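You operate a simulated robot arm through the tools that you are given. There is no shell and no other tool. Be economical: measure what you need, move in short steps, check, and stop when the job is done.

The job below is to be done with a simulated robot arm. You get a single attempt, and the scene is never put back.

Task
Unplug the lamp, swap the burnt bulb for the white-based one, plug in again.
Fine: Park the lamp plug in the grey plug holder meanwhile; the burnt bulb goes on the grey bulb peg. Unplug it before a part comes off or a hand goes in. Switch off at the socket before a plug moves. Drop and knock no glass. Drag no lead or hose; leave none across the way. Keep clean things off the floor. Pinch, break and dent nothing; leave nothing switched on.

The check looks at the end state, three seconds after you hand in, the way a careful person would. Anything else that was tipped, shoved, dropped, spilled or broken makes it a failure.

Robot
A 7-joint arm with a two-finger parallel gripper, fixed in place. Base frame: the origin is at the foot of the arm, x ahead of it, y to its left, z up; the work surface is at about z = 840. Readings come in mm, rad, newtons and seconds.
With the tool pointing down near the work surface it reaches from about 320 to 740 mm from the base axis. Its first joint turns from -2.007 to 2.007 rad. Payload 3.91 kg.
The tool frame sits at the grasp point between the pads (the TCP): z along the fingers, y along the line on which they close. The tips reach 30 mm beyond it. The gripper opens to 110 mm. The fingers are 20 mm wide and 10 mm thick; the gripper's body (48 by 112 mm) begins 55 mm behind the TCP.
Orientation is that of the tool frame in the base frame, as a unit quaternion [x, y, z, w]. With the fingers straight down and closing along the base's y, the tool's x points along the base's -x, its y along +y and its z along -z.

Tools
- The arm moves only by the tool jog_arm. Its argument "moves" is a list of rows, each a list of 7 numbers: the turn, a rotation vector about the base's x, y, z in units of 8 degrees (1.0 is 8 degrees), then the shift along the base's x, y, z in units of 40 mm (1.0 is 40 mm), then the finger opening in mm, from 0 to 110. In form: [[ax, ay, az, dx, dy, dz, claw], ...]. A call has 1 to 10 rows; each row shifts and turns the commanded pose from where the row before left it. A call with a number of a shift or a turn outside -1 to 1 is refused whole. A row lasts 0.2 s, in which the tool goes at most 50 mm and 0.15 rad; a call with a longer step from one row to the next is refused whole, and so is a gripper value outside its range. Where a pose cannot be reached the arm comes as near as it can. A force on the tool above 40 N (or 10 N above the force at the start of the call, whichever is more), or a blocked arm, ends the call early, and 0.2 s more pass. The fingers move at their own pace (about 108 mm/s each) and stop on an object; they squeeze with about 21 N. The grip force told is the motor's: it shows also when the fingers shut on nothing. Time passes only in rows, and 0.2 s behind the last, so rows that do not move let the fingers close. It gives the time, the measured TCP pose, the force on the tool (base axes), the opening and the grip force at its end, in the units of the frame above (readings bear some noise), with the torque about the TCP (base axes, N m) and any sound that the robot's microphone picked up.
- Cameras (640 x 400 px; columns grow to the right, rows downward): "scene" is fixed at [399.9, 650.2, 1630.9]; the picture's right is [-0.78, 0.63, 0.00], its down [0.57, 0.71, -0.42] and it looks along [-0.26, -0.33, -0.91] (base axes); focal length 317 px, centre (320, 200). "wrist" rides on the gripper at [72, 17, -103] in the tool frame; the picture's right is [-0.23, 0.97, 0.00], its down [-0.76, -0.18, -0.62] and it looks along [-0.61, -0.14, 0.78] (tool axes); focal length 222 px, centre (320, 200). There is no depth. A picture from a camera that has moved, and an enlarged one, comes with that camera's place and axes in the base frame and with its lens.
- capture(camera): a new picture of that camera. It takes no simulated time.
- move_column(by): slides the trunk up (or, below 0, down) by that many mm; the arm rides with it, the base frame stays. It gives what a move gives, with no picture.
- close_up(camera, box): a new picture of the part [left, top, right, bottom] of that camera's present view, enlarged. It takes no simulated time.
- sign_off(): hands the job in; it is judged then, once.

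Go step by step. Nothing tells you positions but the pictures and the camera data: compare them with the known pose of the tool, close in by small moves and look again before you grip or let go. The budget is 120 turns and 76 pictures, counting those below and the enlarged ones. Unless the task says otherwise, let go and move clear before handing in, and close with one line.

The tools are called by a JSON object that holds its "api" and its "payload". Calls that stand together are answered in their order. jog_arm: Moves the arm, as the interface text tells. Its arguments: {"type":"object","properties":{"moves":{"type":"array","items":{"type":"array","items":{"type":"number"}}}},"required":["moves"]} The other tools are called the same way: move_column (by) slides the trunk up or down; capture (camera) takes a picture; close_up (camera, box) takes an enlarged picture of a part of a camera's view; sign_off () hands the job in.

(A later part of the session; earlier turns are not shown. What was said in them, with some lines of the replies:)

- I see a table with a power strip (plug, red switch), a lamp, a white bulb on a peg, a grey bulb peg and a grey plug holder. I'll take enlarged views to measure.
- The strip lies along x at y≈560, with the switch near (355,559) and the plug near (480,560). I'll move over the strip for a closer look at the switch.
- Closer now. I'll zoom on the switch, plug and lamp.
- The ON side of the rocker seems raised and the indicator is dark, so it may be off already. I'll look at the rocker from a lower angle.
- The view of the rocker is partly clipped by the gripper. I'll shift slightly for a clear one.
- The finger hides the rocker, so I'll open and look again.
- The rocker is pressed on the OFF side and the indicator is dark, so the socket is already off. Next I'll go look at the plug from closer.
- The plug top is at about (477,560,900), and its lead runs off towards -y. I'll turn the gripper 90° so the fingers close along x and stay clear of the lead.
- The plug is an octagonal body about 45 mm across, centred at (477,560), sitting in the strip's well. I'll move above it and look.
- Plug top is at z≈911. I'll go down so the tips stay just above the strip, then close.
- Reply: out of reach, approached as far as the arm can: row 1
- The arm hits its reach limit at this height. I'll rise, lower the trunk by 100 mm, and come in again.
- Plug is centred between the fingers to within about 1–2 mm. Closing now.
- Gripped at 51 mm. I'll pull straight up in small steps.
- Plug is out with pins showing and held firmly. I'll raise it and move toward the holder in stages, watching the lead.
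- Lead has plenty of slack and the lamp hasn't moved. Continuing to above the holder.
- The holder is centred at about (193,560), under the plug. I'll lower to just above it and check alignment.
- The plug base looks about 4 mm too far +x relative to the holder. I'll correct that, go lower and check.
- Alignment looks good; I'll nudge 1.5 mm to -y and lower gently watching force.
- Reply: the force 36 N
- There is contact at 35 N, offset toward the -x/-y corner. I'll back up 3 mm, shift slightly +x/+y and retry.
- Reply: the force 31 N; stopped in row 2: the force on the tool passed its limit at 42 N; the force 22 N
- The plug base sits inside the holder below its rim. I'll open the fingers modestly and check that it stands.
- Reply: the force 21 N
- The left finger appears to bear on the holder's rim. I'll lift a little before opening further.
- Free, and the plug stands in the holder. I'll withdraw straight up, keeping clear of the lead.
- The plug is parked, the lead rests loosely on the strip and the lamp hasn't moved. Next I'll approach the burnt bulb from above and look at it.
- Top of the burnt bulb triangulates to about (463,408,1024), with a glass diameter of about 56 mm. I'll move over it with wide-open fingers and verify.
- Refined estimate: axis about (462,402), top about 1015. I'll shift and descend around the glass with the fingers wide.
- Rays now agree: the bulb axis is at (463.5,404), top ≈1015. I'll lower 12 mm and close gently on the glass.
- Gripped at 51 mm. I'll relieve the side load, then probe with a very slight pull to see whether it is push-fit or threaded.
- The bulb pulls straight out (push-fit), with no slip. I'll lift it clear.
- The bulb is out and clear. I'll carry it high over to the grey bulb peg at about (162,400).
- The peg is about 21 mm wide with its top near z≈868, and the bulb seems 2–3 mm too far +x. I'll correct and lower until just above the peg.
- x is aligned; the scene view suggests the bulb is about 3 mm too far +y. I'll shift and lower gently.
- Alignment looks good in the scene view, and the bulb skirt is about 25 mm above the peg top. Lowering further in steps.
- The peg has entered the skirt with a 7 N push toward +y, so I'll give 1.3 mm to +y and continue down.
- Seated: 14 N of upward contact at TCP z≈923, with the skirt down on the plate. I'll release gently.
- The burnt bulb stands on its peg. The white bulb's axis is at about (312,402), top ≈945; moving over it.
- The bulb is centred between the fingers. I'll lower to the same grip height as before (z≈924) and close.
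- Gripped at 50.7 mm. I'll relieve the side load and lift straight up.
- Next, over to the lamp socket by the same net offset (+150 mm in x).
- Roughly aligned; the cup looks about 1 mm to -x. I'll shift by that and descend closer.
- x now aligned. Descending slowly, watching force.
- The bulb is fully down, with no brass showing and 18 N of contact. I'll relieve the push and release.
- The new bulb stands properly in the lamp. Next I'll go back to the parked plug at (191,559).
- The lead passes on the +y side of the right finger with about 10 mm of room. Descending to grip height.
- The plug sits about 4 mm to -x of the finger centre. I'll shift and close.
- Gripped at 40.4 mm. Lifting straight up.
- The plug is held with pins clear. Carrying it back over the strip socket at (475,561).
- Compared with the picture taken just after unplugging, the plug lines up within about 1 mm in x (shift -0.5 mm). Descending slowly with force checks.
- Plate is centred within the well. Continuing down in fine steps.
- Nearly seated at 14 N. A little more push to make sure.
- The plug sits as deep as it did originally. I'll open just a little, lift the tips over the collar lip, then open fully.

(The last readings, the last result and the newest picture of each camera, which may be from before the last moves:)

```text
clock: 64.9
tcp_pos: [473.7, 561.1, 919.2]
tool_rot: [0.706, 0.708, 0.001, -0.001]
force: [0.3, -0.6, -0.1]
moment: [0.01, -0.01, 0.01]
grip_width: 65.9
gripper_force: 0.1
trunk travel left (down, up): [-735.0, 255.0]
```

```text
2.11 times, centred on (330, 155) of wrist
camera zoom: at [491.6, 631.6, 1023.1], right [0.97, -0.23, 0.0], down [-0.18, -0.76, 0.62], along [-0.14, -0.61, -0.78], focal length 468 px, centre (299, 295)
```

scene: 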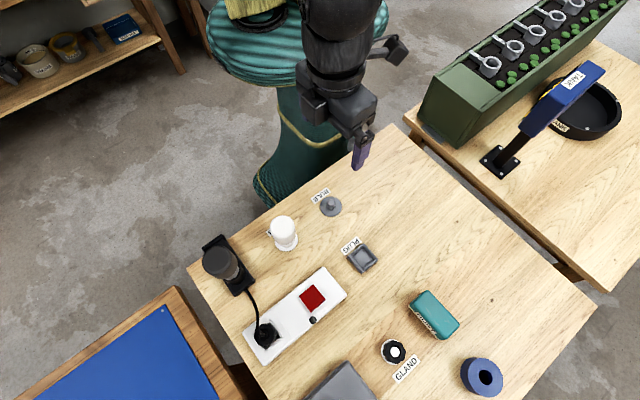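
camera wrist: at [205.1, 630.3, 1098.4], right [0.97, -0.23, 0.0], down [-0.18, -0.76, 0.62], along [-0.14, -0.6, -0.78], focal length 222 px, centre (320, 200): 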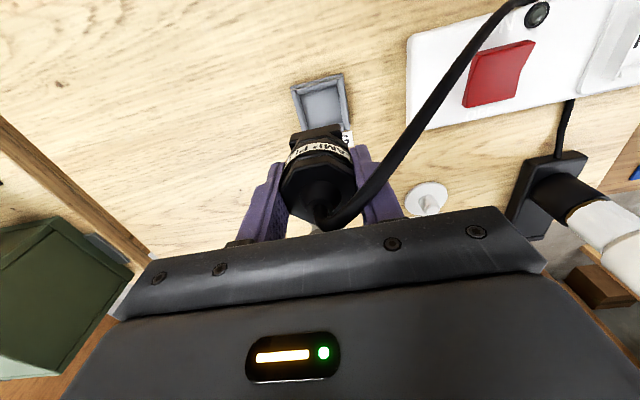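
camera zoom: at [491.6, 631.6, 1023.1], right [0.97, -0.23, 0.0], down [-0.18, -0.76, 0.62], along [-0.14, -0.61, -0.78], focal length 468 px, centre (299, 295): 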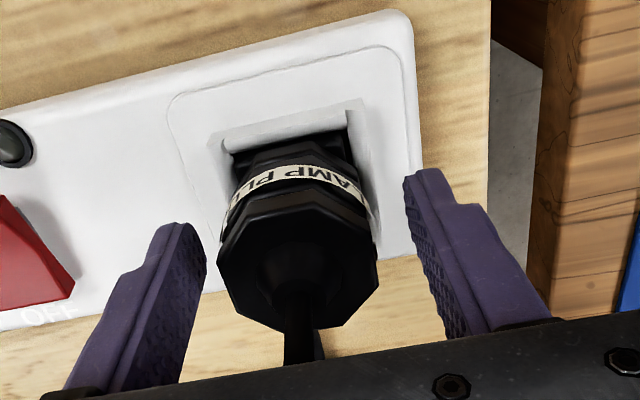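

The plug is in and stands free. I'll withdraw straight up and then take a final overview.

{"api": "jog_arm", "payload": {"moves": [[0, 0, 0, 0, 0, 0.5, 70], [0, 0, 0, 0, 0, 0.9, 80], [0, 0, 0, 0, 0, 1, 80], [0, 0, 0, 0, 0, 1, 80], [0, 0, 0, 0, 0, 1, 80], [0, 0, 0, -0.9, 0, 0.3, 80], [0, 0, 0, -0.9, 0, 0.3, 80], [0, 0, 0, -0.9, 0, 0, 80], [0, 0, 0, -0.9, 0, 0, 80], [0, 0, 0, -0.9, 0, 0, 80]]}}

{"api": "jog_arm", "payload": {"moves": [[0, 0, 0, -0.9, 0, 0, 80], [0, 0, 0, -0.9, 0, 0, 80], [0, 0, 0, -0.9, 0, 0, 80]]}}

{"api": "close_up", "payload": {"camera": "scene", "box": [170, 170, 410, 370]}}

```text
clock: 67.1
tcp_pos: [288.9, 554.5, 1117.0]
tool_rot: [0.706, 0.708, 0.002, 0.0]
force: [-0.3, -0.3, -1.1]
moment: [0.0, -0.02, 0.07]
grip_width: 80.2
gripper_force: 0.1
out of reach, approached as far as the arm can: row 5
trunk travel left (down, up): [-735.0, 255.0]
```

```text
clock: 67.9
tcp_pos: [180.7, 553.7, 1117.9]
tool_rot: [0.707, 0.707, 0.001, 0.0]
force: [-0.8, -0.1, -0.5]
moment: [0.01, -0.03, -0.04]
grip_width: 80.0
gripper_force: 0.1
trunk travel left (down, up): [-735.0, 255.0]
```

```text
2.00 times, centred on (290, 270) of scene
camera zoom: at [399.9, 650.2, 1630.9], right [-0.78, 0.63, 0.0], down [0.57, 0.71, -0.42], along [-0.26, -0.33, -0.91], focal length 634 px, centre (380, 60)
```

zoom: 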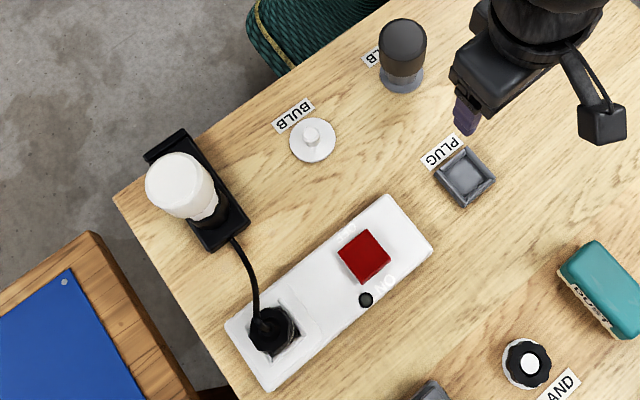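

The final view shows the white-based bulb in the lamp, the burnt one on the grey peg, the plug back in the strip with its lead as before, and the switch off. The arm is clear, so I'm handing in.

{"api": "sign_off", "payload": {}}

```text
The job is handed in.
```

The lamp now holds the white-based bulb and is plugged in again with the socket off; the burnt bulb is on the grey bulb peg.
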